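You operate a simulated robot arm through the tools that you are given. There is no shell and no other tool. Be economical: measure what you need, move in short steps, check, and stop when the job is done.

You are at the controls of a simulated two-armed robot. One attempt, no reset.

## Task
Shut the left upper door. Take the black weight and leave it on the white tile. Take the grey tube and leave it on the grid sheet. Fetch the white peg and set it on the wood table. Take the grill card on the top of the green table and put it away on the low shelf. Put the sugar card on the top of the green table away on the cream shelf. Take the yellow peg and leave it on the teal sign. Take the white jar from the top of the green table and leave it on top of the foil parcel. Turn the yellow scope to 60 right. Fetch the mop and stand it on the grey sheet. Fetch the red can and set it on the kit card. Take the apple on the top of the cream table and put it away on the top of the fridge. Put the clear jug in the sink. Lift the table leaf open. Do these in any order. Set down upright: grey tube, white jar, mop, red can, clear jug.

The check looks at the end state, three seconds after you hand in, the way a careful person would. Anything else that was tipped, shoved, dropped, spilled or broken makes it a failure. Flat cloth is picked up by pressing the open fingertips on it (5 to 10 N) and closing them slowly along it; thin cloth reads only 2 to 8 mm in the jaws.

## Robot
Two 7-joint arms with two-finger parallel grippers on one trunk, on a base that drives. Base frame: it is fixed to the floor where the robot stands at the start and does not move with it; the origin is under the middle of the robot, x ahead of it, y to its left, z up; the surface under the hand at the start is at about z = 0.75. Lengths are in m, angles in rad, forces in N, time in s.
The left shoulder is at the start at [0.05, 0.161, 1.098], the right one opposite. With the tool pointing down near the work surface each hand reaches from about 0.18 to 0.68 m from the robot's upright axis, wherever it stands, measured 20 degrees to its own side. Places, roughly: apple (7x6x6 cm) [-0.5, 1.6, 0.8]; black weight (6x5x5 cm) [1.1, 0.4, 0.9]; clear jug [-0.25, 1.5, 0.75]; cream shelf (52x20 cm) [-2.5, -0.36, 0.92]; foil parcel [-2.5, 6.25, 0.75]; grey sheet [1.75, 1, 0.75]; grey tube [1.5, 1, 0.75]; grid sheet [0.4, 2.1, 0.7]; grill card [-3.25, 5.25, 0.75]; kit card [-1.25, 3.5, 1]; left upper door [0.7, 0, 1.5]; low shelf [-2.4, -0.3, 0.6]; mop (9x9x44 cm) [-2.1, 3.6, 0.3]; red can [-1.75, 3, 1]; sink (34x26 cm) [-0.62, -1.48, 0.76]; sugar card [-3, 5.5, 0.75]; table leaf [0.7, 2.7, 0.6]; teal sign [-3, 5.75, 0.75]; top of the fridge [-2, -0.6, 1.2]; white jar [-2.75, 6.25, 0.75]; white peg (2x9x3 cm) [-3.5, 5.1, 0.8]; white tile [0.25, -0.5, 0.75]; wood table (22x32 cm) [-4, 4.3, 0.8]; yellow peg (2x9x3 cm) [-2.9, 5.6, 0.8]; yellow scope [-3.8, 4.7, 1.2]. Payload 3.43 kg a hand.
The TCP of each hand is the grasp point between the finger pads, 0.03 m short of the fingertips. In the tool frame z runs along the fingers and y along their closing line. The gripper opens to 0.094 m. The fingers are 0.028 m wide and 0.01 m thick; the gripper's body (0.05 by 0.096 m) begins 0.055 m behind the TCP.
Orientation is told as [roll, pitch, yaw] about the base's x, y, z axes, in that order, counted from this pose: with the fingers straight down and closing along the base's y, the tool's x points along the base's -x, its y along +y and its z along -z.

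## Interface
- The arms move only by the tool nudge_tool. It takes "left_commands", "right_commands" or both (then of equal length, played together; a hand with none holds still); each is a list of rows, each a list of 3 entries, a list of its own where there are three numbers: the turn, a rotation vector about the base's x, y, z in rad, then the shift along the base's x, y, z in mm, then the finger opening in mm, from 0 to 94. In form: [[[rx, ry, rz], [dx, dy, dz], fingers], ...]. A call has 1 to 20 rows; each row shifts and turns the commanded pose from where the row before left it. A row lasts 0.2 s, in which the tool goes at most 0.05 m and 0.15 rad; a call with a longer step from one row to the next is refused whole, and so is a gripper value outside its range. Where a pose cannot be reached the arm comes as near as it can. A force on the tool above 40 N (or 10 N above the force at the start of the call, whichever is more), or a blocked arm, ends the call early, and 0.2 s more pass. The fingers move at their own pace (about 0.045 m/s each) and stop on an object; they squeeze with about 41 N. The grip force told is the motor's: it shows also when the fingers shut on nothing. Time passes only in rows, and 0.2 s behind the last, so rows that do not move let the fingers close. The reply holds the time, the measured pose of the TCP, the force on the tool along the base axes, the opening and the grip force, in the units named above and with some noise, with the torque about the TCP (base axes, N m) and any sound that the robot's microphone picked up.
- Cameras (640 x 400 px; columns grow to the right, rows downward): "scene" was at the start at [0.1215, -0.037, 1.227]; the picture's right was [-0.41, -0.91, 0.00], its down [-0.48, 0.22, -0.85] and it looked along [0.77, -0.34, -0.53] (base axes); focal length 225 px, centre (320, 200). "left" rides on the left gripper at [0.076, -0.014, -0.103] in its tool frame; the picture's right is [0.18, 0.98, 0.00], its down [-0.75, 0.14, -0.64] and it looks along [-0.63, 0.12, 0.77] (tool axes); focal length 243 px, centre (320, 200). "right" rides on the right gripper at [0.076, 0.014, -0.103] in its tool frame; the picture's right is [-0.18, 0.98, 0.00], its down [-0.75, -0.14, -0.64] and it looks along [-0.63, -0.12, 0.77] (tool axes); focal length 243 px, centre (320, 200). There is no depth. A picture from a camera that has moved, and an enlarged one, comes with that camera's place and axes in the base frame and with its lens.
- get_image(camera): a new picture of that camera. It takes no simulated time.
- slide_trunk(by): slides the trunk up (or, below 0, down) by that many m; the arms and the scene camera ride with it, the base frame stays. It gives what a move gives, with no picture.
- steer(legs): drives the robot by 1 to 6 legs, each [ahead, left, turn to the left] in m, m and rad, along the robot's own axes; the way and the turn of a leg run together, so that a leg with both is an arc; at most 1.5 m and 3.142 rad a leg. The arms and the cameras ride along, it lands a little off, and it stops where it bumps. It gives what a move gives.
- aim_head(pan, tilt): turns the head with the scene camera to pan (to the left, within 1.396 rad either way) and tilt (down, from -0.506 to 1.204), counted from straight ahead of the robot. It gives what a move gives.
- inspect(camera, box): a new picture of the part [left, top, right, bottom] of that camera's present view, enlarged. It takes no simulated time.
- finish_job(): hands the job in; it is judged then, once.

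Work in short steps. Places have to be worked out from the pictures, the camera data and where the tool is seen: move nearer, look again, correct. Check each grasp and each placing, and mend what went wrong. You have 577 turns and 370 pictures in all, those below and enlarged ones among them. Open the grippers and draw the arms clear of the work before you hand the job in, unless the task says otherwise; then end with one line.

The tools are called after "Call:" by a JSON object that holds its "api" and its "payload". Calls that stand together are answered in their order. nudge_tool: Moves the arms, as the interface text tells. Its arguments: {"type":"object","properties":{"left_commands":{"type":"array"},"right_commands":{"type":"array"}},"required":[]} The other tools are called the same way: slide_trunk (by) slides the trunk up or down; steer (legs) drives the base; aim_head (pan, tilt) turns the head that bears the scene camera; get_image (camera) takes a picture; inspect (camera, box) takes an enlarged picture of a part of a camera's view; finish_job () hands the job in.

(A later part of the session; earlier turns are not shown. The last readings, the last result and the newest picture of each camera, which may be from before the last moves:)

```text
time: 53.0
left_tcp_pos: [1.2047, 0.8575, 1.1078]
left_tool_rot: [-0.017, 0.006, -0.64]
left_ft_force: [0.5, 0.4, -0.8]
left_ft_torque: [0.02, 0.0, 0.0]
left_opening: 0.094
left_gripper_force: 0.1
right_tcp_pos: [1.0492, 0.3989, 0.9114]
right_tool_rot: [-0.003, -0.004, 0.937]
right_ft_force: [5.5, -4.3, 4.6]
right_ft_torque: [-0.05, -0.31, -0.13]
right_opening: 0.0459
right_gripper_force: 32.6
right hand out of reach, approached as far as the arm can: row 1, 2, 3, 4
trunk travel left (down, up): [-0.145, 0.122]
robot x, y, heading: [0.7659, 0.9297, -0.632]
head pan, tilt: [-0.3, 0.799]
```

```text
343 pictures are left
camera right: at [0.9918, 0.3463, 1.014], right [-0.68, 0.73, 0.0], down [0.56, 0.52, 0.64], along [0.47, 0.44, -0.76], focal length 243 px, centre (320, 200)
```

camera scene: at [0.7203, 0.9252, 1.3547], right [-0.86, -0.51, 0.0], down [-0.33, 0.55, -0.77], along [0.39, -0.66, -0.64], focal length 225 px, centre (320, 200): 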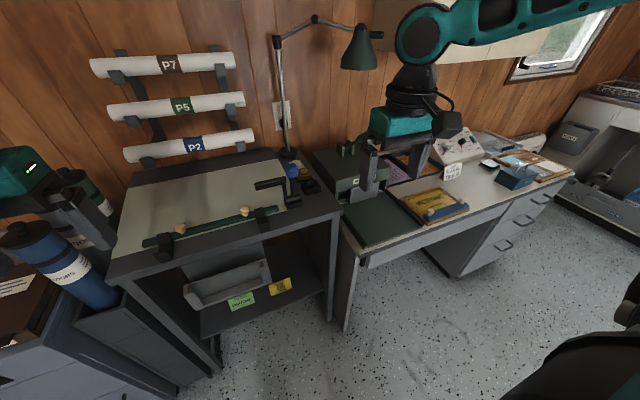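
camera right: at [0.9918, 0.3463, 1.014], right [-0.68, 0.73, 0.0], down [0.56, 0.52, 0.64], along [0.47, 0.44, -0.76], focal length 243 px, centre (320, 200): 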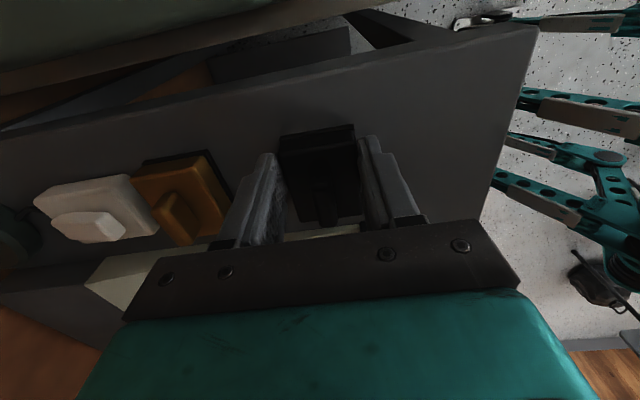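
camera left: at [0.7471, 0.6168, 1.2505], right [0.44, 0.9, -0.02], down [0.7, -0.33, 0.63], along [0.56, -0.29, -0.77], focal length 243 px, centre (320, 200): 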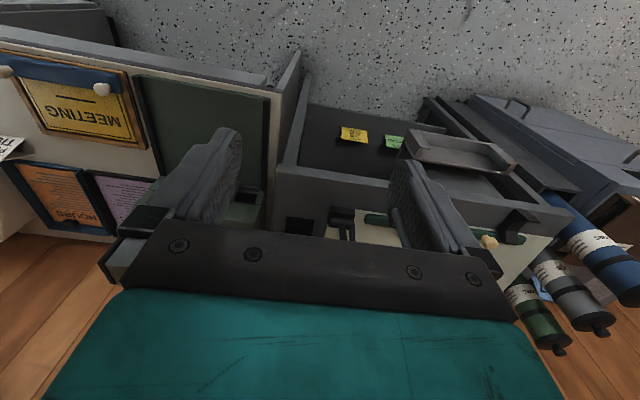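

Gripped at 46 mm. I lift it straight up.

Call:
{"api": "nudge_tool", "payload": {"right_commands": [[[0, 0, 0], [0, 0, 0], 30], [[0, 0, 0], [0, 0, 20], 30], [[0, 0, 0], [0, 0, 40], 30], [[0, 0, 0], [-10, 5, 40], 30], [[0, 0, 0], [-20, 10, 40], 30], [[0, 0, 0], [0, 0, 0], 30]]}}

Call:
{"api": "get_image", "payload": {"camera": "right"}}

Call:
{"api": "aim_head", "payload": {"pan": 0.5, "tilt": 0.7}}

Call:
{"api": "get_image", "payload": {"camera": "scene"}}

```text
time: 54.4
left_tcp_pos: [1.2041, 0.858, 1.1059]
left_tool_rot: [-0.017, 0.007, -0.639]
left_ft_force: [0.7, 0.2, 0.1]
left_ft_torque: [0.0, -0.02, -0.02]
left_opening: 0.0942
left_gripper_force: 0.0
right_tcp_pos: [1.018, 0.4124, 1.0502]
right_tool_rot: [0.002, -0.001, 0.936]
right_ft_force: [-0.2, -0.2, -4.3]
right_ft_torque: [-0.05, 0.04, -0.02]
right_opening: 0.0459
right_gripper_force: 41.0
trunk travel left (down, up): [-0.145, 0.122]
robot x, y, heading: [0.7632, 0.9333, -0.629]
head pan, tilt: [-0.3, 0.799]
```

```text
342 pictures are left
camera right: at [0.9617, 0.361, 1.1533], right [-0.68, 0.73, 0.0], down [0.56, 0.52, 0.64], along [0.47, 0.44, -0.77], focal length 243 px, centre (320, 200)
```

right: 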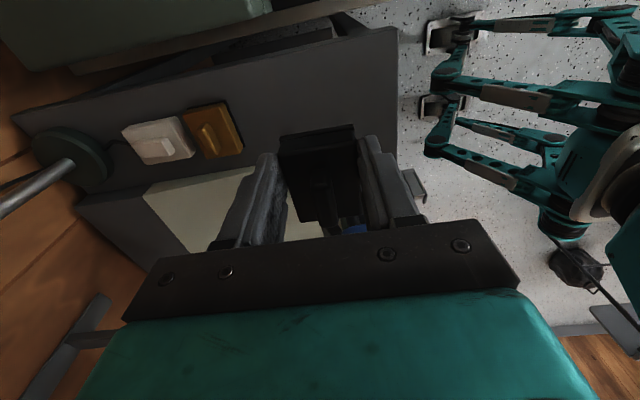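

```text
time: 55.6
left_tcp_pos: [1.2044, 0.8578, 1.1073]
left_tool_rot: [-0.018, 0.006, -0.638]
left_ft_force: [0.3, 0.6, 0.4]
left_ft_torque: [-0.03, 0.01, -0.03]
left_opening: 0.0941
left_gripper_force: 0.1
right_tcp_pos: [1.0175, 0.4133, 1.0508]
right_tool_rot: [-0.001, -0.002, 0.936]
right_ft_force: [0.2, 0.3, -3.7]
right_ft_torque: [-0.05, 0.02, -0.03]
right_opening: 0.0455
right_gripper_force: 41.4
trunk travel left (down, up): [-0.145, 0.122]
robot x, y, heading: [0.7688, 0.933, -0.634]
head pan, tilt: [0.499, 0.7]
```

```text
341 pictures are left
camera scene: at [0.882, 0.8977, 1.2346], right [-0.13, -0.99, 0.0], down [-0.64, 0.09, -0.76], along [0.76, -0.1, -0.64], focal length 225 px, centre (320, 200)
```

scene: 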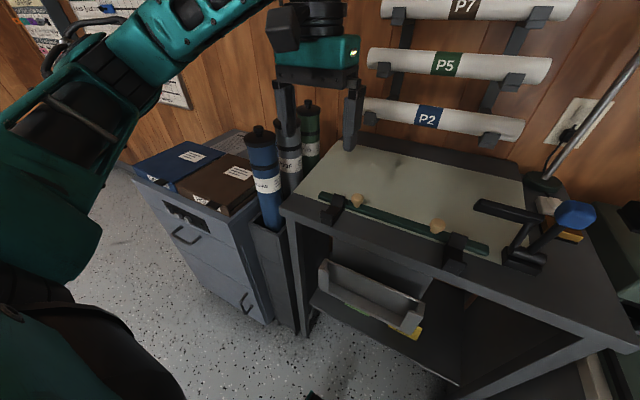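

Weight held (about 0.4 kg). Since the tubes are at hand, I zoom in on the grey tube for the left hand.

Call:
{"api": "inspect", "payload": {"camera": "scene", "box": [220, 60, 380, 240]}}

Call:
{"api": "get_image", "payload": {"camera": "left"}}

```text
2.22 times, centred on (300, 150) of scene
camera zoom: at [0.882, 0.8977, 1.2346], right [-0.13, -0.99, 0.0], down [-0.64, 0.09, -0.76], along [0.76, -0.1, -0.64], focal length 499 px, centre (364, 311)
```

zoom: 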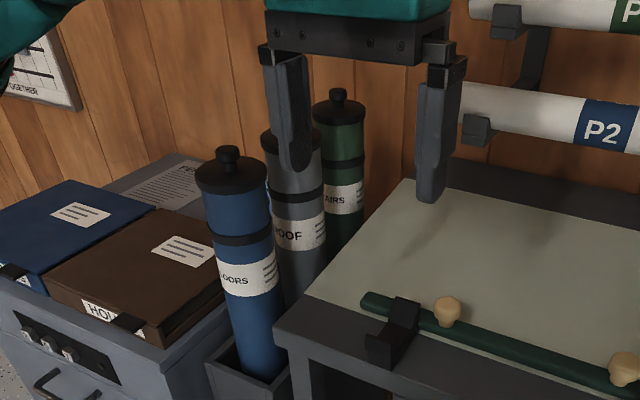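

```text
339 pictures are left
camera left: at [1.1366, 0.8926, 1.2102], right [0.44, 0.9, -0.02], down [0.7, -0.33, 0.63], along [0.56, -0.29, -0.77], focal length 243 px, centre (320, 200)
```

left: 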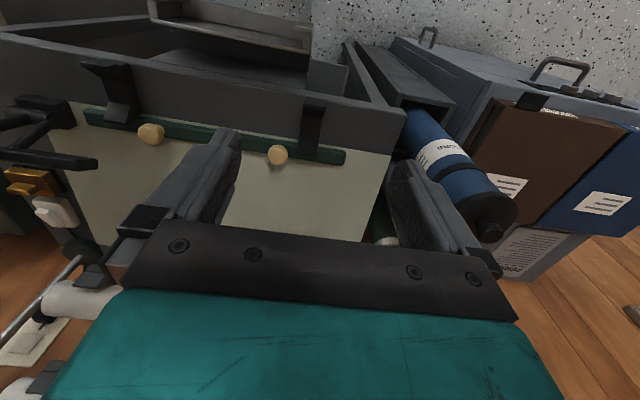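

Grey tube axis ≈[1.474,0.907], cap z≈1.01, spacing to neighbours ≈0.108 m. I raise both hands, retract the right, and shift the robot left 0.2 m.

Call:
{"api": "nudge_tool", "payload": {"right_commands": [[[0, 0, 0], [0, 0, 40], 30], [[0, 0, 0], [0, 0, 40], 30], [[0, 0, 0], [-24, 18, 30], 30], [[0, 0, 0], [-24, 18, 0], 30], [[0, 0, 0], [-24, 18, 0], 30], [[0, 0, 0], [-24, 18, 0], 30], [[0, 0, 0], [0, 0, 0], 30]], "left_commands": [[[0, 0, 0], [0, 0, 30], 94], [[0, 0, 0], [0, 0, 30], 94], [[0, 0, 0], [0, 0, 30], 94], [[0, 0, 0], [0, 0, 30], 94], [[0, 0, 0], [0, 0, 0], 94], [[0, 0, 0], [0, 0, 0], 94], [[0, 0, 0], [0, 0, 0], 94]]}}

Call:
{"api": "steer", "payload": {"legs": [[0, 0.2, 0]]}}

Call:
{"api": "get_image", "payload": {"camera": "scene"}}

Call:
{"api": "get_image", "payload": {"camera": "left"}}

```text
time: 57.2
left_tcp_pos: [1.2025, 0.8583, 1.2266]
left_tool_rot: [-0.018, 0.006, -0.639]
left_ft_force: [-0.5, 0.0, -0.1]
left_ft_torque: [0.0, 0.01, 0.02]
left_opening: 0.0942
left_gripper_force: 0.0
right_tcp_pos: [0.9237, 0.4845, 1.1599]
right_tool_rot: [0.001, -0.004, 0.934]
right_ft_force: [-0.7, 0.7, -3.4]
right_ft_torque: [-0.07, 0.03, 0.0]
right_opening: 0.0458
right_gripper_force: 41.1
trunk travel left (down, up): [-0.145, 0.122]
robot x, y, heading: [0.7632, 0.9346, -0.635]
head pan, tilt: [0.499, 0.7]
```

```text
time: 59.5
left_tcp_pos: [1.3202, 1.0212, 1.2266]
left_tool_rot: [-0.016, 0.007, -0.638]
left_ft_force: [-0.4, 0.5, -0.2]
left_ft_torque: [-0.01, -0.03, -0.02]
left_opening: 0.094
left_gripper_force: 0.1
right_tcp_pos: [1.041, 0.6472, 1.1601]
right_tool_rot: [0.001, -0.001, 0.938]
right_ft_force: [0.7, -0.6, -4.0]
right_ft_torque: [-0.08, 0.05, -0.01]
right_opening: 0.0452
right_gripper_force: 40.7
trunk travel left (down, up): [-0.145, 0.122]
robot x, y, heading: [0.8811, 1.0985, -0.633]
head pan, tilt: [0.499, 0.7]
```

```text
338 pictures are left
camera scene: at [1.0002, 1.0595, 1.2346], right [-0.13, -0.99, 0.0], down [-0.64, 0.08, -0.76], along [0.76, -0.1, -0.64], focal length 225 px, centre (320, 200)
```

scene: 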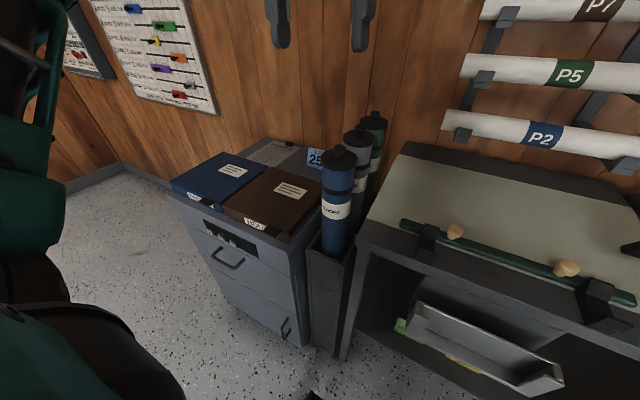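

```text
337 pictures are left
camera left: at [1.2537, 1.0547, 1.3304], right [0.44, 0.9, -0.02], down [0.7, -0.33, 0.63], along [0.57, -0.29, -0.77], focal length 243 px, centre (320, 200)
```

left: 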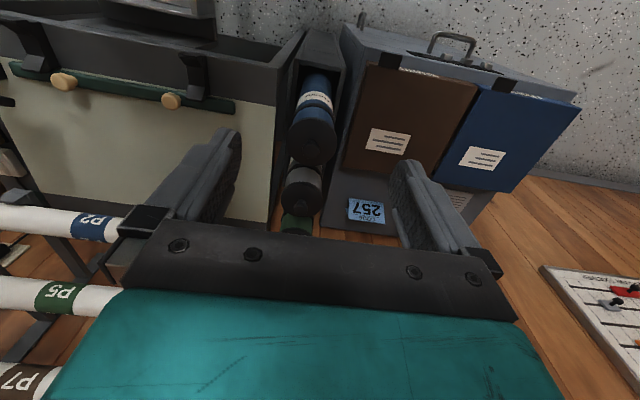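

Grey tube ≈[1.460,0.916]. I move the left hand above it at z≈1.1 and verify.

Call:
{"api": "nudge_tool", "payload": {"left_commands": [[[0, 0, 0], [35, -26, -20], 94], [[0, 0, 0], [35, -26, -30], 94], [[0, 0, 0], [35, -26, -35], 94], [[0, 0, 0], [35, -27, -40], 94], [[0, 0, 0], [0, 0, 0], 94]]}}

Call:
{"api": "get_image", "payload": {"camera": "left"}}

Call:
{"api": "inspect", "payload": {"camera": "scene", "box": [280, 40, 440, 200]}}

```text
refused: row 2 steps farther than a row can; nothing moved
```

```text
336 pictures are left
camera left: at [1.2537, 1.0547, 1.3304], right [0.44, 0.9, -0.02], down [0.7, -0.33, 0.63], along [0.57, -0.29, -0.77], focal length 243 px, centre (320, 200)
```

left: 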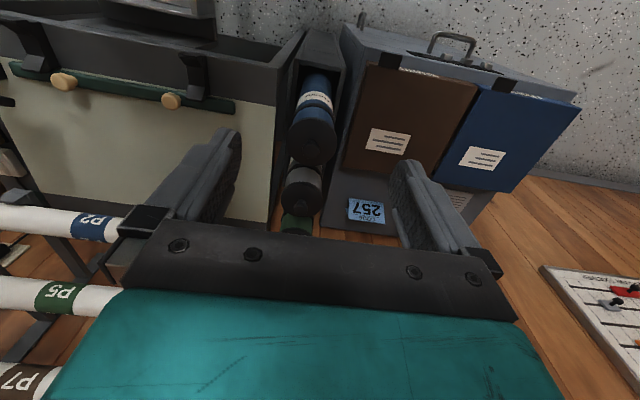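

```text
2.50 times, centred on (360, 120) of scene
camera zoom: at [1.0002, 1.0595, 1.2346], right [-0.13, -0.99, 0.0], down [-0.64, 0.08, -0.76], along [0.76, -0.1, -0.64], focal length 562 px, centre (220, 400)
```

zoom: 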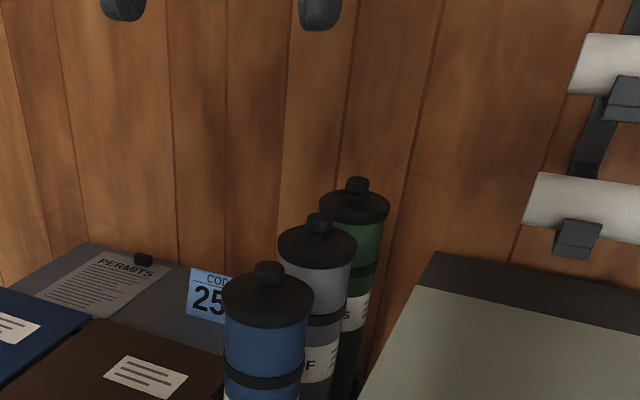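

Step too long; I repeat it in smaller rows.

Call:
{"api": "nudge_tool", "payload": {"left_commands": [[[0, 0, 0], [28, -21, -25], 94], [[0, 0, 0], [28, -21, -25], 94], [[0, 0, 0], [28, -21, -25], 94], [[0, 0, 0], [28, -21, -25], 94], [[0, 0, 0], [28, -21, -25], 94], [[0, 0, 0], [0, 0, 0], 94]]}}

Call:
{"api": "get_image", "payload": {"camera": "left"}}

Call:
{"api": "inspect", "payload": {"camera": "scene", "box": [280, 40, 440, 200]}}

```text
time: 60.9
left_tcp_pos: [1.4618, 0.9152, 1.1014]
left_tool_rot: [-0.018, 0.007, -0.637]
left_ft_force: [0.0, 0.8, 0.2]
left_ft_torque: [0.0, 0.02, 0.02]
left_opening: 0.0936
left_gripper_force: 0.0
right_tcp_pos: [1.0412, 0.6479, 1.1604]
right_tool_rot: [0.0, -0.002, 0.938]
right_ft_force: [0.2, 0.4, -4.4]
right_ft_torque: [-0.07, 0.07, 0.02]
right_opening: 0.0458
right_gripper_force: 41.0
trunk travel left (down, up): [-0.145, 0.122]
robot x, y, heading: [0.8823, 1.096, -0.636]
head pan, tilt: [0.499, 0.7]
```

```text
334 pictures are left
camera left: at [1.3942, 0.9496, 1.2045], right [0.44, 0.9, -0.02], down [0.7, -0.33, 0.63], along [0.57, -0.29, -0.77], focal length 243 px, centre (320, 200)
```

left: 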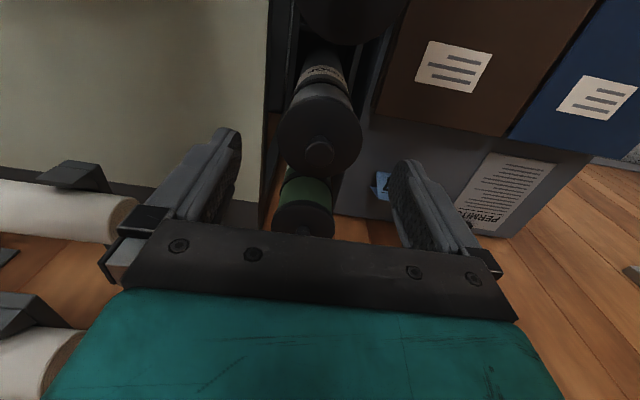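

```text
2.50 times, centred on (360, 120) of scene
camera zoom: at [0.9999, 1.0595, 1.2347], right [-0.13, -0.99, 0.0], down [-0.64, 0.08, -0.77], along [0.76, -0.1, -0.64], focal length 562 px, centre (220, 400)
```

zoom: 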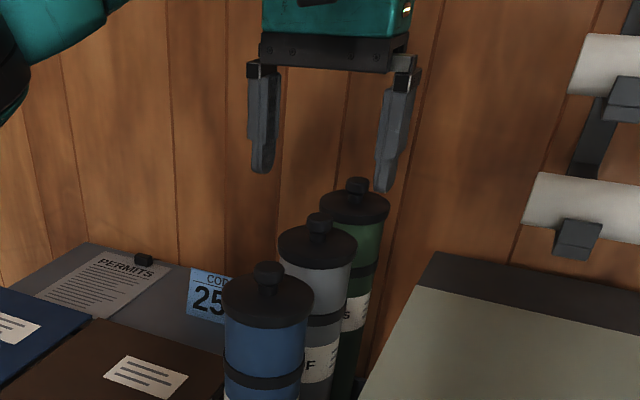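

Well aligned. I descend to z≈1.0 and close on the cap.

Call:
{"api": "nudge_tool", "payload": {"left_commands": [[[0, 0, 0], [5, -3, -35], 94], [[0, 0, 0], [0, 0, -35], 94], [[0, 0, 0], [0, 0, -20], 94], [[0, 0, 0], [0, 0, -12], 94], [[0, 0, 0], [0, 0, 0], 60], [[0, 0, 0], [0, 0, 0], 60], [[0, 0, 0], [0, 0, 0], 60]]}}

Call:
{"api": "inspect", "payload": {"camera": "scene", "box": [280, 40, 440, 200]}}

```text
time: 62.5
left_tcp_pos: [1.4663, 0.9114, 0.9999]
left_tool_rot: [-0.017, 0.006, -0.637]
left_ft_force: [-0.6, 0.7, 0.1]
left_ft_torque: [-0.03, 0.03, 0.01]
left_opening: 0.076
left_gripper_force: 41.3
right_tcp_pos: [1.0406, 0.6466, 1.1606]
right_tool_rot: [-0.001, -0.003, 0.937]
right_ft_force: [0.3, -0.1, -4.6]
right_ft_torque: [-0.04, 0.05, -0.02]
right_opening: 0.0455
right_gripper_force: 41.6
trunk travel left (down, up): [-0.145, 0.122]
robot x, y, heading: [0.8861, 1.0947, -0.631]
head pan, tilt: [0.499, 0.7]
heard: snap
```

```text
2.50 times, centred on (360, 120) of scene
camera zoom: at [1.0001, 1.0593, 1.2346], right [-0.13, -0.99, 0.0], down [-0.64, 0.08, -0.76], along [0.76, -0.1, -0.64], focal length 562 px, centre (220, 400)
```

zoom: 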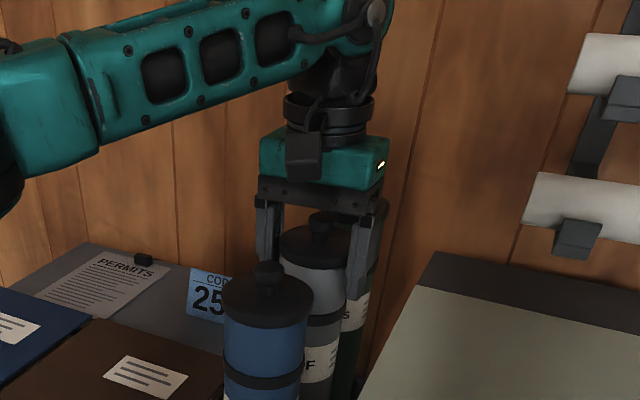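

A snap was heard; I check the grip closely from the left camera.

Call:
{"api": "get_image", "payload": {"camera": "left"}}

Call:
{"api": "inspect", "payload": {"camera": "scene", "box": [330, 90, 410, 170]}}

```text
331 pictures are left
camera left: at [1.3985, 0.9461, 1.1027], right [0.44, 0.9, -0.02], down [0.7, -0.33, 0.63], along [0.57, -0.29, -0.77], focal length 243 px, centre (320, 200)
```

left: 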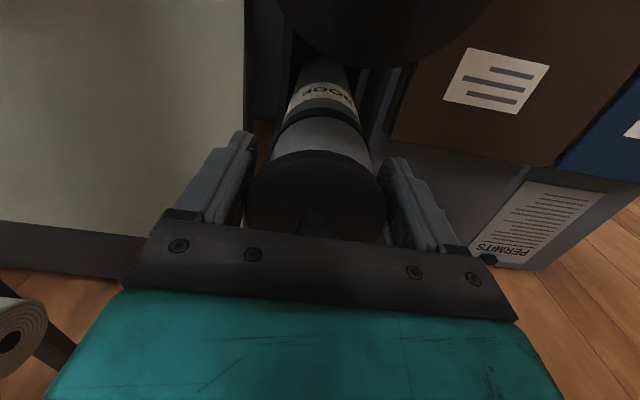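

```text
5.00 times, centred on (370, 130) of scene
camera zoom: at [1.0001, 1.0593, 1.2346], right [-0.13, -0.99, 0.0], down [-0.64, 0.08, -0.76], along [0.76, -0.1, -0.64], focal length 1123 px, centre (70, 550)
```

zoom: 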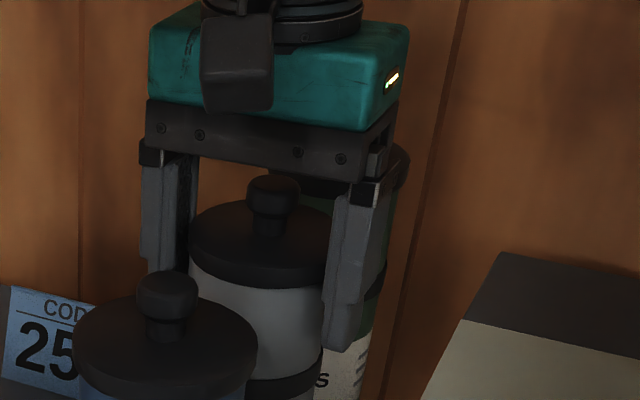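

The cap looks sound. I lift slowly and see whether the whole tube comes.

Call:
{"api": "nudge_tool", "payload": {"left_commands": [[[0, 0, 0], [0, 0, 10], 60], [[0, 0, 0], [0, 0, 15], 60], [[0, 0, 0], [0, 0, 20], 60], [[0, 0, 0], [0, 0, 20], 60], [[0, 0, 0], [0, 0, 0], 60]]}}

Call:
{"api": "inspect", "payload": {"camera": "scene", "box": [280, 60, 440, 220]}}

```text
time: 63.7
left_tcp_pos: [1.4665, 0.9117, 1.0655]
left_tool_rot: [-0.018, 0.006, -0.637]
left_ft_force: [0.1, 0.6, -0.3]
left_ft_torque: [-0.02, 0.02, 0.03]
left_opening: 0.0761
left_gripper_force: 41.3
right_tcp_pos: [1.0414, 0.6466, 1.1607]
right_tool_rot: [-0.002, -0.001, 0.937]
right_ft_force: [-0.2, -0.5, -3.3]
right_ft_torque: [-0.03, 0.01, -0.01]
right_opening: 0.0456
right_gripper_force: 41.2
trunk travel left (down, up): [-0.145, 0.122]
robot x, y, heading: [0.8846, 1.0987, -0.635]
head pan, tilt: [0.499, 0.7]
```

```text
2.50 times, centred on (360, 140) of scene
camera zoom: at [1.0002, 1.0593, 1.2346], right [-0.13, -0.99, 0.0], down [-0.64, 0.08, -0.76], along [0.76, -0.1, -0.64], focal length 562 px, centre (220, 350)
```

zoom: 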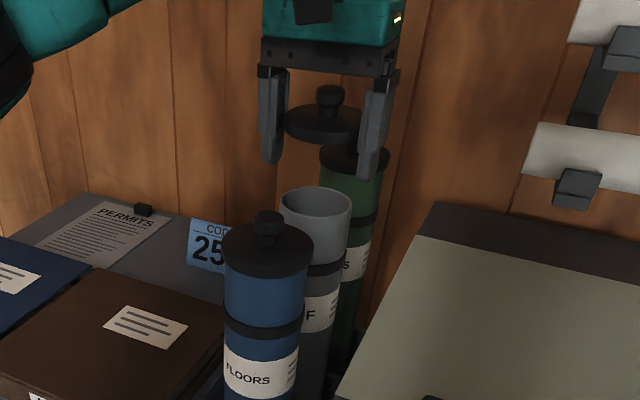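

The cap is a lid and came off. I set it straight back down and press lightly.

Call:
{"api": "nudge_tool", "payload": {"left_commands": [[[0, 0, 0], [0, 0, -20], 60], [[0, 0, 0], [0, 0, -20], 60], [[0, 0, 0], [0, 0, -15], 60], [[0, 0, 0], [0, 0, -10], 60], [[0, 0, 0], [0, 0, -3], 60], [[0, 0, 0], [0, 0, 0], 60]]}}

Call:
{"api": "inspect", "payload": {"camera": "scene", "box": [320, 80, 420, 180]}}

```text
time: 65.1
left_tcp_pos: [1.4657, 0.9111, 0.9988]
left_tool_rot: [-0.018, 0.006, -0.637]
left_ft_force: [0.0, -1.4, 4.9]
left_ft_torque: [-0.08, 0.07, 0.02]
left_opening: 0.0761
left_gripper_force: 41.0
right_tcp_pos: [1.0412, 0.6465, 1.1605]
right_tool_rot: [0.001, -0.003, 0.938]
right_ft_force: [-0.4, 0.8, -3.5]
right_ft_torque: [-0.02, 0.03, -0.01]
right_opening: 0.0455
right_gripper_force: 41.6
trunk travel left (down, up): [-0.145, 0.122]
robot x, y, heading: [0.8817, 1.0964, -0.636]
head pan, tilt: [0.499, 0.7]
```

```text
4.00 times, centred on (370, 130) of scene
camera zoom: at [0.9996, 1.0594, 1.2348], right [-0.13, -0.99, 0.0], down [-0.64, 0.08, -0.77], along [0.76, -0.1, -0.64], focal length 899 px, centre (120, 480)
```

zoom: 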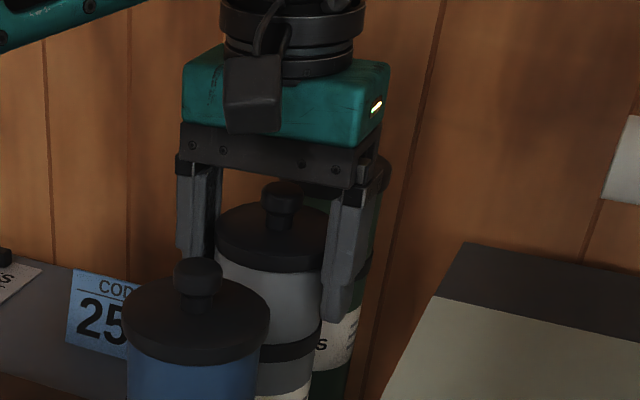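

Seated; I press a bit harder to snap it home, watching the force.

Call:
{"api": "nudge_tool", "payload": {"left_commands": [[[0, 0, 0], [0, 0, -3], 60], [[0, 0, 0], [0, 0, -3], 60], [[0, 0, 0], [0, 0, 0], 60]]}}

```text
time: 65.9
left_tcp_pos: [1.4644, 0.9128, 0.9968]
left_tool_rot: [-0.021, -0.008, -0.637]
left_ft_force: [2.1, -0.8, 33.7]
left_ft_torque: [0.04, -0.09, 0.03]
left_opening: 0.0761
left_gripper_force: 40.7
right_tcp_pos: [1.0375, 0.6483, 1.1621]
right_tool_rot: [-0.002, -0.004, 0.937]
right_ft_force: [0.8, 0.3, -4.2]
right_ft_torque: [-0.05, 0.04, 0.02]
right_opening: 0.0456
right_gripper_force: 40.9
trunk travel left (down, up): [-0.145, 0.122]
robot x, y, heading: [0.8842, 1.0923, -0.633]
head pan, tilt: [0.499, 0.7]
```

Lid is seated (no more play). The tube must be gripped below the lid: I release, rise, and turn the hand to come in from the left side with fingers closing along n, tilted 60°.

Call:
{"api": "nudge_tool", "payload": {"left_commands": [[[0, 0, 0], [0, 0, 6], 60], [[0, 0, 0], [0, 0, 0], 94], [[0, 0, 0], [0, 0, 0], 94], [[0, 0, 0], [0, 0, 30], 94], [[0, 0, 0], [0, 0, 40], 94], [[0, 0, 0], [0, 0, 40], 94], [[0, 0, 0], [0, 0, 40], 94], [[0, 0, 0], [0, 0, 40], 94], [[0, 0, 0], [0, 0, 40], 94], [[0, 0, 0], [0, 0, 0], 94]]}}

Call:
{"api": "inspect", "payload": {"camera": "scene", "box": [240, 80, 420, 230]}}

```text
time: 68.1
left_tcp_pos: [1.4557, 0.9157, 1.2253]
left_tool_rot: [-0.017, 0.004, -0.64]
left_ft_force: [-0.2, 0.1, -0.5]
left_ft_torque: [0.01, 0.02, 0.02]
left_opening: 0.0941
left_gripper_force: 0.1
left hand out of reach, approached as far as the arm can: row 9
right_tcp_pos: [1.0419, 0.6454, 1.1593]
right_tool_rot: [0.002, -0.001, 0.938]
right_ft_force: [-0.3, 0.9, -3.9]
right_ft_torque: [-0.03, 0.05, 0.0]
right_opening: 0.0454
right_gripper_force: 40.5
trunk travel left (down, up): [-0.145, 0.122]
robot x, y, heading: [0.8802, 1.0969, -0.625]
head pan, tilt: [0.499, 0.7]
heard: snap
```

```text
2.67 times, centred on (330, 155) of scene
camera zoom: at [1.0005, 1.0592, 1.2346], right [-0.13, -0.99, 0.0], down [-0.64, 0.08, -0.76], along [0.76, -0.1, -0.64], focal length 599 px, centre (293, 320)
```

zoom: 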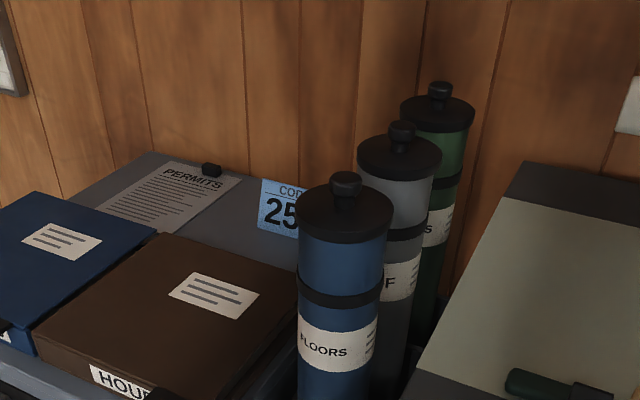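

A snap again—the lid has latched back on. Now I rotate the left hand by +90° yaw while moving it left over the binder cabinet.

Call:
{"api": "nudge_tool", "payload": {"left_commands": [[[0, 0, 0.143], [1.5, 16, 0], 94], [[0, 0, 0.143], [1.5, 16, 0], 94], [[0, 0, 0.143], [1.5, 16, 0], 94], [[0, 0, 0.143], [1.5, 16, 0], 94], [[0, 0, 0.143], [1.5, 16, 0], 94], [[0, 0, 0.143], [1.5, 16, 0], 94], [[0, 0, 0.143], [1.5, 16, 0], 94], [[0, 0, 0.143], [1.5, 16, 0], 94], [[0, 0, 0.143], [1.5, 16, 0], 94], [[0, 0, 0.143], [1.5, 16, 0], 94], [[0, 0, 0.141], [1.5, 14, 0], 94], [[0, 0, 0], [0, 0, 0], 94]]}}

```text
time: 70.7
left_tcp_pos: [1.4716, 1.0876, 1.2238]
left_tool_rot: [-0.017, 0.008, 0.935]
left_ft_force: [0.6, 0.2, -0.1]
left_ft_torque: [0.03, 0.01, 0.0]
left_opening: 0.0939
left_gripper_force: 0.1
right_tcp_pos: [1.0419, 0.6462, 1.1611]
right_tool_rot: [0.0, -0.001, 0.938]
right_ft_force: [-0.3, 0.5, -4.9]
right_ft_torque: [-0.02, 0.02, 0.0]
right_opening: 0.0457
right_gripper_force: 41.1
trunk travel left (down, up): [-0.145, 0.122]
robot x, y, heading: [0.8866, 1.0979, -0.638]
head pan, tilt: [0.499, 0.7]
```

Now I tilt the hand 60° (fingers towards -u and down) while moving to the pre-grasp beside the tube.

Call:
{"api": "nudge_tool", "payload": {"left_commands": [[[-0.106, 0.077, 0], [8, -9.6, -12], 94], [[-0.106, 0.077, 0], [8, -9.6, -12], 94], [[-0.106, 0.077, 0], [8, -9.6, -12], 94], [[-0.106, 0.077, 0], [8, -9.6, -12], 94], [[-0.106, 0.077, 0], [8, -9.6, -12], 94], [[-0.106, 0.077, 0], [8, -9.6, -12], 94], [[-0.106, 0.077, 0], [8, -9.6, -12], 94], [[-0.106, 0.077, 0], [8, -9.6, -12], 94], [[0, 0, 0], [0, 0, 0], 94]]}}

Call:
{"api": "get_image", "payload": {"camera": "left"}}

Call:
{"api": "get_image", "payload": {"camera": "scene"}}

```text
time: 72.7
left_tcp_pos: [1.5354, 1.013, 1.1275]
left_tool_rot: [-0.035, 1.055, 0.926]
left_ft_force: [0.1, -0.4, 0.6]
left_ft_torque: [-0.01, -0.03, 0.0]
left_opening: 0.094
left_gripper_force: 0.1
right_tcp_pos: [1.0426, 0.6468, 1.1606]
right_tool_rot: [-0.001, -0.002, 0.937]
right_ft_force: [0.5, 0.2, -3.7]
right_ft_torque: [-0.04, 0.05, 0.01]
right_opening: 0.0457
right_gripper_force: 41.0
trunk travel left (down, up): [-0.145, 0.122]
robot x, y, heading: [0.8824, 1.0954, -0.632]
head pan, tilt: [0.499, 0.7]
```

```text
326 pictures are left
camera left: at [1.5768, 1.0465, 1.2452], right [-0.86, 0.5, 0.14], down [0.43, 0.84, -0.34], along [-0.29, -0.23, -0.93], focal length 243 px, centre (320, 200)
```

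left: 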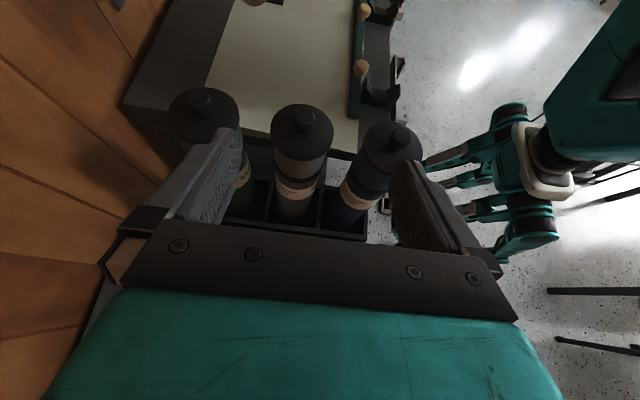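

```text
325 pictures are left
camera scene: at [0.9999, 1.0594, 1.2347], right [-0.13, -0.99, 0.0], down [-0.64, 0.08, -0.76], along [0.76, -0.1, -0.64], focal length 225 px, centre (320, 200)
```

scene: 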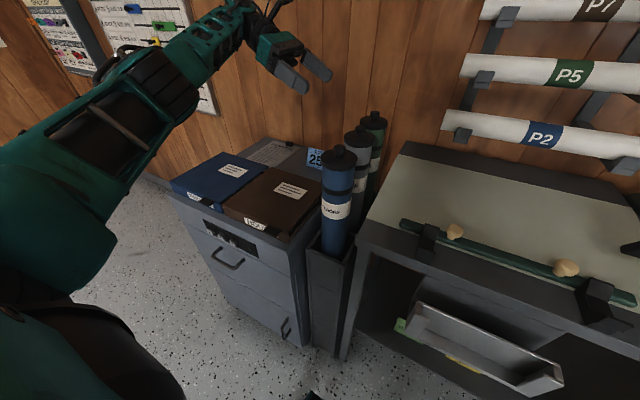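

View is ideal. I lower to pre-grasp, then advance along the tool axis to the tube at z≈0.935.

Call:
{"api": "nudge_tool", "payload": {"left_commands": [[[0, 0, 0], [-2, -6, -45], 94], [[0, 0, 0], [-2, -6, -45], 94], [[0, 0, 0], [-2, -5, -40], 94], [[0, 0, 0], [-15, -21, -15], 94], [[0, 0, 0], [-15, -21, -15], 94], [[0, 0, 0], [0, 0, 0], 94]]}}

Call:
{"api": "get_image", "payload": {"camera": "left"}}

```text
time: 74.1
left_tcp_pos: [1.4992, 0.9527, 0.9682]
left_tool_rot: [-0.033, 1.053, 0.926]
left_ft_force: [-0.1, -0.8, 0.2]
left_ft_torque: [-0.04, -0.02, -0.01]
left_opening: 0.0943
left_gripper_force: 0.0
right_tcp_pos: [1.0413, 0.6464, 1.161]
right_tool_rot: [0.0, -0.001, 0.937]
right_ft_force: [0.5, -0.3, -4.2]
right_ft_torque: [-0.05, 0.05, 0.0]
right_opening: 0.0456
right_gripper_force: 41.2
trunk travel left (down, up): [-0.145, 0.122]
robot x, y, heading: [0.8845, 1.0963, -0.632]
head pan, tilt: [0.499, 0.7]
```

```text
324 pictures are left
camera left: at [1.54, 0.9867, 1.0849], right [-0.86, 0.5, 0.14], down [0.43, 0.84, -0.34], along [-0.29, -0.23, -0.93], focal length 243 px, centre (320, 200)
```

left: 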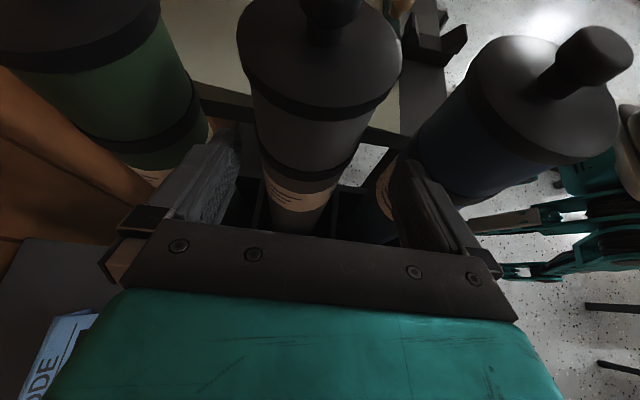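

Centred; I advance the last 6 cm and close.

Call:
{"api": "nudge_tool", "payload": {"left_commands": [[[0, 0, 0], [-15, -21, -15], 94], [[0, 0, 0], [-15, -20, -16], 94], [[0, 0, 0], [0, 0, 0], 50], [[0, 0, 0], [0, 0, 0], 50], [[0, 0, 0], [0, 0, 0], 50]]}}

Call:
{"api": "get_image", "payload": {"camera": "left"}}

Call:
{"api": "inspect", "payload": {"camera": "scene", "box": [240, 60, 440, 240]}}

```text
time: 75.3
left_tcp_pos: [1.4683, 0.9116, 0.9366]
left_tool_rot: [-0.032, 1.053, 0.925]
left_ft_force: [1.7, -0.8, 2.4]
left_ft_torque: [0.04, -0.2, -0.01]
left_opening: 0.072
left_gripper_force: 40.6
right_tcp_pos: [1.0422, 0.6465, 1.1609]
right_tool_rot: [0.0, -0.002, 0.939]
right_ft_force: [0.5, 0.2, -4.6]
right_ft_torque: [-0.04, 0.05, -0.02]
right_opening: 0.0456
right_gripper_force: 40.6
trunk travel left (down, up): [-0.145, 0.122]
robot x, y, heading: [0.8816, 1.0979, -0.63]
head pan, tilt: [0.499, 0.7]
```

```text
323 pictures are left
camera left: at [1.5102, 0.9461, 1.0539], right [-0.86, 0.5, 0.14], down [0.43, 0.84, -0.34], along [-0.29, -0.23, -0.93], focal length 243 px, centre (320, 200)
```

left: 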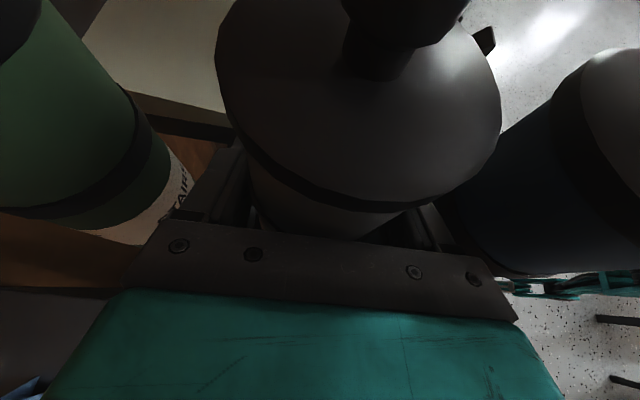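

```text
2.22 times, centred on (340, 150) of scene
camera zoom: at [1.0, 1.0593, 1.2347], right [-0.13, -0.99, 0.0], down [-0.64, 0.08, -0.76], along [0.76, -0.1, -0.64], focal length 499 px, centre (276, 311)
```

zoom: 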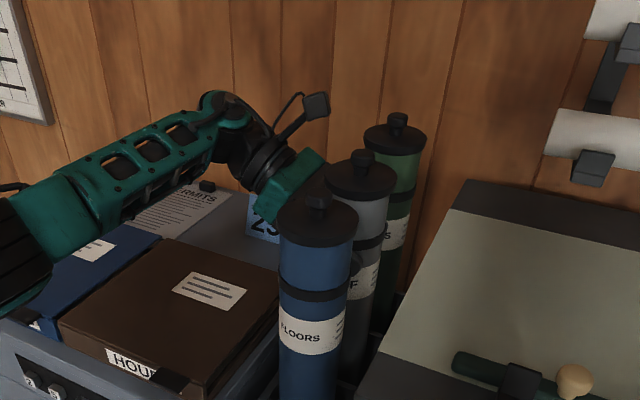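

Gripped the tube body (72 mm). I lift straight up by 0.2 m and look.

Call:
{"api": "nudge_tool", "payload": {"left_commands": [[[0, 0, 0], [0, 0, 10], 50], [[0, 0, 0], [0, 0, 20], 50], [[0, 0, 0], [0, 0, 30], 50], [[0, 0, 0], [0, 0, 35], 50], [[0, 0, 0], [0, 0, 35], 50], [[0, 0, 0], [0, 0, 35], 50], [[0, 0, 0], [0, 0, 35], 50], [[0, 0, 0], [0, 0, 0], 50]]}}

Call:
{"api": "get_image", "payload": {"camera": "scene"}}

```text
time: 77.1
left_tcp_pos: [1.4708, 0.9118, 1.1356]
left_tool_rot: [-0.029, 1.053, 0.928]
left_ft_force: [0.9, 0.2, -8.8]
left_ft_torque: [0.02, 0.03, -0.02]
left_opening: 0.0721
left_gripper_force: 41.5
right_tcp_pos: [1.0425, 0.6475, 1.1608]
right_tool_rot: [0.003, -0.002, 0.938]
right_ft_force: [0.8, 0.8, -4.3]
right_ft_torque: [-0.02, 0.06, -0.03]
right_opening: 0.0454
right_gripper_force: 40.5
trunk travel left (down, up): [-0.145, 0.122]
robot x, y, heading: [0.8841, 1.0957, -0.631]
head pan, tilt: [0.499, 0.7]
```

```text
321 pictures are left
camera scene: at [1.0012, 1.0591, 1.2344], right [-0.13, -0.99, 0.0], down [-0.64, 0.09, -0.76], along [0.76, -0.1, -0.65], focal length 225 px, centre (320, 200)
```

scene: 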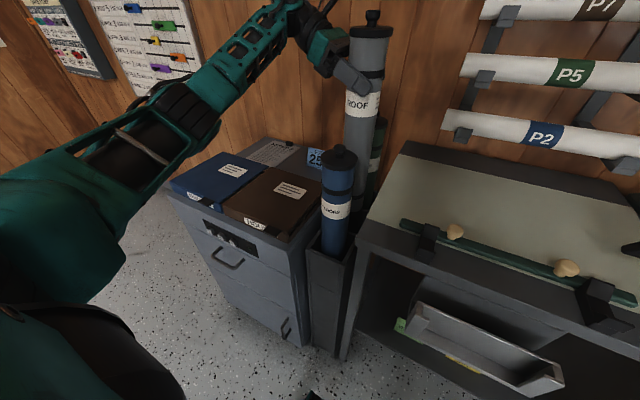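

Tube is coming out (≈0.9 kg). I raise the trunk by 0.12 to find its bottom.

Call:
{"api": "slide_trunk", "payload": {"by": 0.12}}

Call:
{"api": "inspect", "payload": {"camera": "scene", "box": [240, 60, 460, 300]}}

```text
time: 78.6
left_tcp_pos: [1.4706, 0.9121, 1.2555]
left_tool_rot: [-0.026, 1.055, 0.928]
left_ft_force: [-0.6, -0.2, -9.5]
left_ft_torque: [0.03, 0.04, 0.02]
left_opening: 0.0719
left_gripper_force: 41.0
right_tcp_pos: [1.0424, 0.6462, 1.2804]
right_tool_rot: [0.002, -0.002, 0.938]
right_ft_force: [0.5, -0.7, -4.4]
right_ft_torque: [-0.08, 0.07, -0.04]
right_opening: 0.0456
right_gripper_force: 41.1
trunk travel left (down, up): [-0.265, 0.002]
robot x, y, heading: [0.8829, 1.0942, -0.633]
head pan, tilt: [0.499, 0.7]
```

```text
1.67 times, centred on (350, 180) of scene
camera zoom: at [1.0012, 1.0588, 1.3544], right [-0.13, -0.99, 0.0], down [-0.64, 0.09, -0.76], along [0.76, -0.1, -0.65], focal length 374 px, centre (270, 233)
```

zoom: 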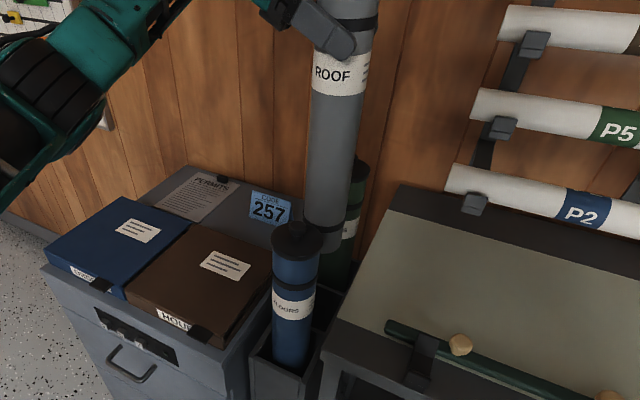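

Tube bottom is at z≈0.905 (0.35 below the TCP), above bench and binders. I shift left 0.13 m then back away.

Call:
{"api": "steer", "payload": {"legs": [[0, 0.13, 0], [-0.3, 0, 0]]}}

Call:
{"api": "aim_head", "payload": {"pan": 1.39, "tilt": 0.45}}

Call:
{"api": "get_image", "payload": {"camera": "scene"}}

```text
time: 82.1
left_tcp_pos: [1.3032, 1.1934, 1.2568]
left_tool_rot: [-0.031, 1.053, 0.925]
left_ft_force: [0.1, -0.7, -8.9]
left_ft_torque: [0.06, 0.03, -0.01]
left_opening: 0.0719
left_gripper_force: 41.2
right_tcp_pos: [0.8745, 0.9303, 1.2792]
right_tool_rot: [0.001, -0.001, 0.935]
right_ft_force: [0.6, 0.0, -3.3]
right_ft_torque: [-0.03, 0.04, 0.01]
right_opening: 0.0453
right_gripper_force: 41.1
trunk travel left (down, up): [-0.265, 0.002]
robot x, y, heading: [0.7146, 1.3818, -0.632]
head pan, tilt: [0.499, 0.7]
```

```text
time: 83.3
left_tcp_pos: [1.3037, 1.1948, 1.255]
left_tool_rot: [-0.028, 1.055, 0.925]
left_ft_force: [0.0, 0.8, -8.6]
left_ft_torque: [0.04, 0.05, 0.02]
left_opening: 0.072
left_gripper_force: 41.1
right_tcp_pos: [0.8746, 0.9299, 1.2801]
right_tool_rot: [0.003, -0.003, 0.938]
right_ft_force: [0.3, -0.2, -4.4]
right_ft_torque: [-0.04, 0.04, -0.02]
right_opening: 0.0456
right_gripper_force: 40.9
trunk travel left (down, up): [-0.265, 0.002]
robot x, y, heading: [0.7195, 1.3794, -0.635]
head pan, tilt: [1.389, 0.45]
```

```text
319 pictures are left
camera scene: at [0.8174, 1.4172, 1.3767], right [0.69, -0.73, 0.0], down [-0.32, -0.3, -0.9], along [0.66, 0.62, -0.44], focal length 225 px, centre (320, 200)
```

scene: 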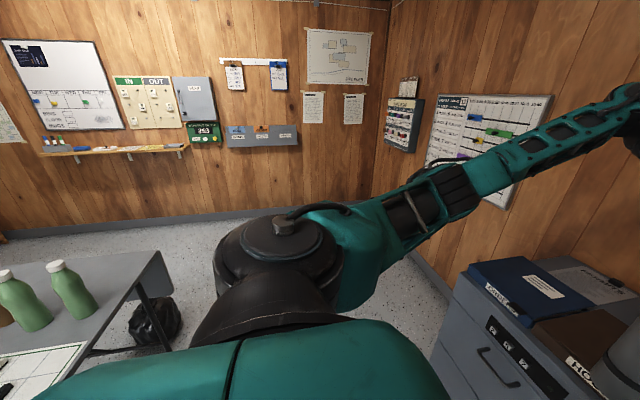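

I retract the tube towards the body, then turn left by about 1.3 rad and look at the tables.

Call:
{"api": "nudge_tool", "payload": {"left_commands": [[[0, 0, 0], [-24, 18, 5], 50], [[0, 0, 0], [-24, 18, 5], 50], [[0, 0, 0], [-24, 18, 5], 50], [[0, 0, 0], [-24, 18, 5], 50], [[0, 0, 0], [-24, 18, 5], 50], [[0, 0, 0], [0, 0, 0], 50]]}}

Call:
{"api": "steer", "payload": {"legs": [[0, 0, 1.3]]}}

Call:
{"api": "aim_head", "payload": {"pan": 0.9, "tilt": 0.55}}

Call:
{"api": "get_image", "payload": {"camera": "scene"}}

```text
time: 84.7
left_tcp_pos: [1.1838, 1.2836, 1.281]
left_tool_rot: [-0.027, 1.053, 0.926]
left_ft_force: [0.1, -0.3, -8.8]
left_ft_torque: [0.01, 0.04, -0.05]
left_opening: 0.0724
left_gripper_force: 40.5
right_tcp_pos: [0.8746, 0.9301, 1.2799]
right_tool_rot: [0.002, -0.002, 0.935]
right_ft_force: [0.3, -0.8, -4.2]
right_ft_torque: [-0.07, 0.04, 0.01]
right_opening: 0.0458
right_gripper_force: 41.2
trunk travel left (down, up): [-0.265, 0.002]
robot x, y, heading: [0.7186, 1.3793, -0.63]
head pan, tilt: [1.389, 0.45]
```

```text
time: 88.3
left_tcp_pos: [0.9328, 1.8046, 1.2812]
left_tool_rot: [-0.03, 1.054, 2.228]
left_ft_force: [-0.1, 0.1, -9.7]
left_ft_torque: [-0.01, 0.05, -0.01]
left_opening: 0.0724
left_gripper_force: 40.7
right_tcp_pos: [1.1922, 1.4119, 1.2803]
right_tool_rot: [0.002, -0.002, 2.239]
right_ft_force: [0.7, 0.7, -3.6]
right_ft_torque: [-0.06, -0.06, -0.02]
right_opening: 0.0459
right_gripper_force: 40.7
trunk travel left (down, up): [-0.265, 0.002]
robot x, y, heading: [0.7172, 1.3783, 0.674]
head pan, tilt: [1.389, 0.45]
```

```text
time: 89.2
left_tcp_pos: [0.9319, 1.8041, 1.281]
left_tool_rot: [-0.028, 1.053, 2.228]
left_ft_force: [0.9, -0.1, -10.0]
left_ft_torque: [-0.02, 0.02, -0.01]
left_opening: 0.0723
left_gripper_force: 41.2
right_tcp_pos: [1.1921, 1.4119, 1.2799]
right_tool_rot: [0.001, 0.0, 2.239]
right_ft_force: [-0.3, 0.0, -3.7]
right_ft_torque: [-0.05, -0.04, -0.02]
right_opening: 0.0457
right_gripper_force: 40.1
trunk travel left (down, up): [-0.265, 0.002]
robot x, y, heading: [0.7207, 1.3779, 0.668]
head pan, tilt: [0.901, 0.55]
```

```text
318 pictures are left
camera scene: at [0.749, 1.4939, 1.3677], right [1.0, 0.0, 0.0], down [0.0, -0.52, -0.85], along [0.0, 0.85, -0.52], focal length 225 px, centre (320, 200)
```

scene: 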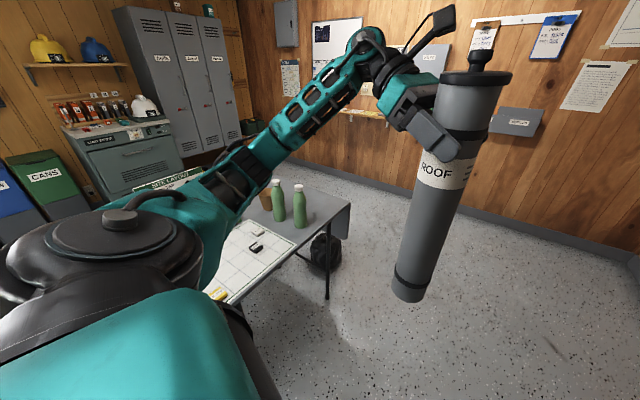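

The grid sheet ("site layout" plan) is at about [0.45,2.15]. I turn a further 1.15 rad to face it and look.

Call:
{"api": "steer", "payload": {"legs": [[0, 0, 1.15]]}}

Call:
{"api": "aim_head", "payload": {"pan": -0.1, "tilt": 0.65}}

Call:
{"api": "get_image", "payload": {"camera": "scene"}}

Call:
{"api": "get_image", "payload": {"camera": "right"}}

```text
time: 92.5
left_tcp_pos: [0.4185, 1.7486, 1.2804]
left_tool_rot: [-0.028, 1.055, -2.904]
left_ft_force: [-0.9, 0.4, -10.3]
left_ft_torque: [-0.07, -0.03, 0.02]
left_opening: 0.0721
left_gripper_force: 41.1
right_tcp_pos: [0.881, 1.825, 1.2809]
right_tool_rot: [0.002, 0.0, -2.894]
right_ft_force: [0.8, -0.2, -4.9]
right_ft_torque: [-0.01, -0.05, 0.04]
right_opening: 0.0456
right_gripper_force: 41.0
trunk travel left (down, up): [-0.265, 0.002]
robot x, y, heading: [0.7187, 1.3788, 1.815]
head pan, tilt: [0.901, 0.55]
```

```text
time: 93.8
left_tcp_pos: [0.4171, 1.7496, 1.2808]
left_tool_rot: [-0.028, 1.053, -2.903]
left_ft_force: [0.6, 0.2, -9.2]
left_ft_torque: [-0.06, 0.0, 0.04]
left_opening: 0.0719
left_gripper_force: 41.4
right_tcp_pos: [0.8819, 1.8258, 1.2799]
right_tool_rot: [0.004, 0.0, -2.894]
right_ft_force: [-0.2, 0.2, -3.9]
right_ft_torque: [0.02, -0.08, -0.04]
right_opening: 0.0458
right_gripper_force: 40.8
trunk travel left (down, up): [-0.265, 0.002]
robot x, y, heading: [0.7158, 1.3787, 1.822]
head pan, tilt: [-0.099, 0.649]
```

```text
317 pictures are left
camera scene: at [0.6938, 1.5041, 1.3589], right [0.99, 0.15, 0.0], down [0.09, -0.6, -0.8], along [-0.12, 0.79, -0.61], focal length 225 px, centre (320, 200)
```

scene: 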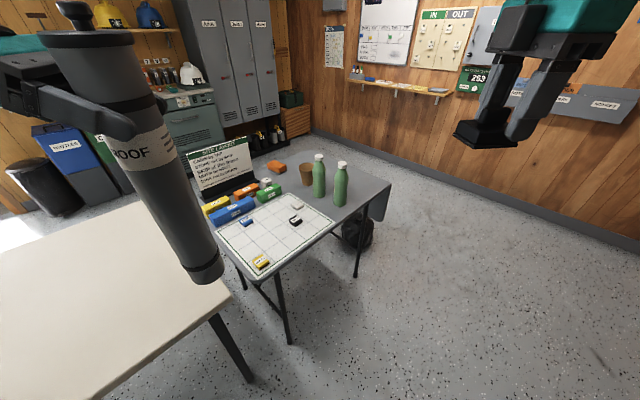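

```text
316 pictures are left
camera right: at [0.9585, 1.8314, 1.3824], right [0.06, -1.0, 0.0], down [-0.76, -0.05, 0.64], along [-0.64, -0.04, -0.77], focal length 243 px, centre (320, 200)
```

right: 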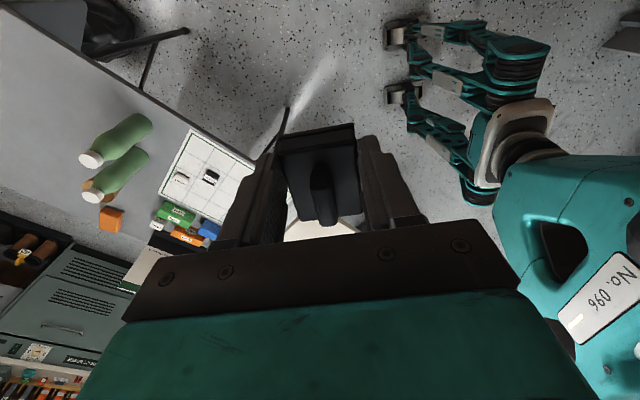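

I zoom in on the table: grid sheet, bottles and leaf.

Call:
{"api": "inspect", "payload": {"camera": "scene", "box": [190, 130, 420, 290]}}

```text
2.50 times, centred on (305, 210) of scene
camera zoom: at [0.6938, 1.5041, 1.3589], right [0.99, 0.15, 0.0], down [0.09, -0.6, -0.8], along [-0.12, 0.79, -0.61], focal length 562 px, centre (358, 175)
```

zoom: 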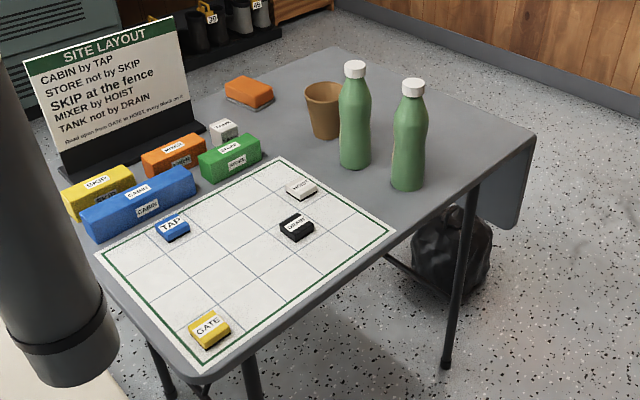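

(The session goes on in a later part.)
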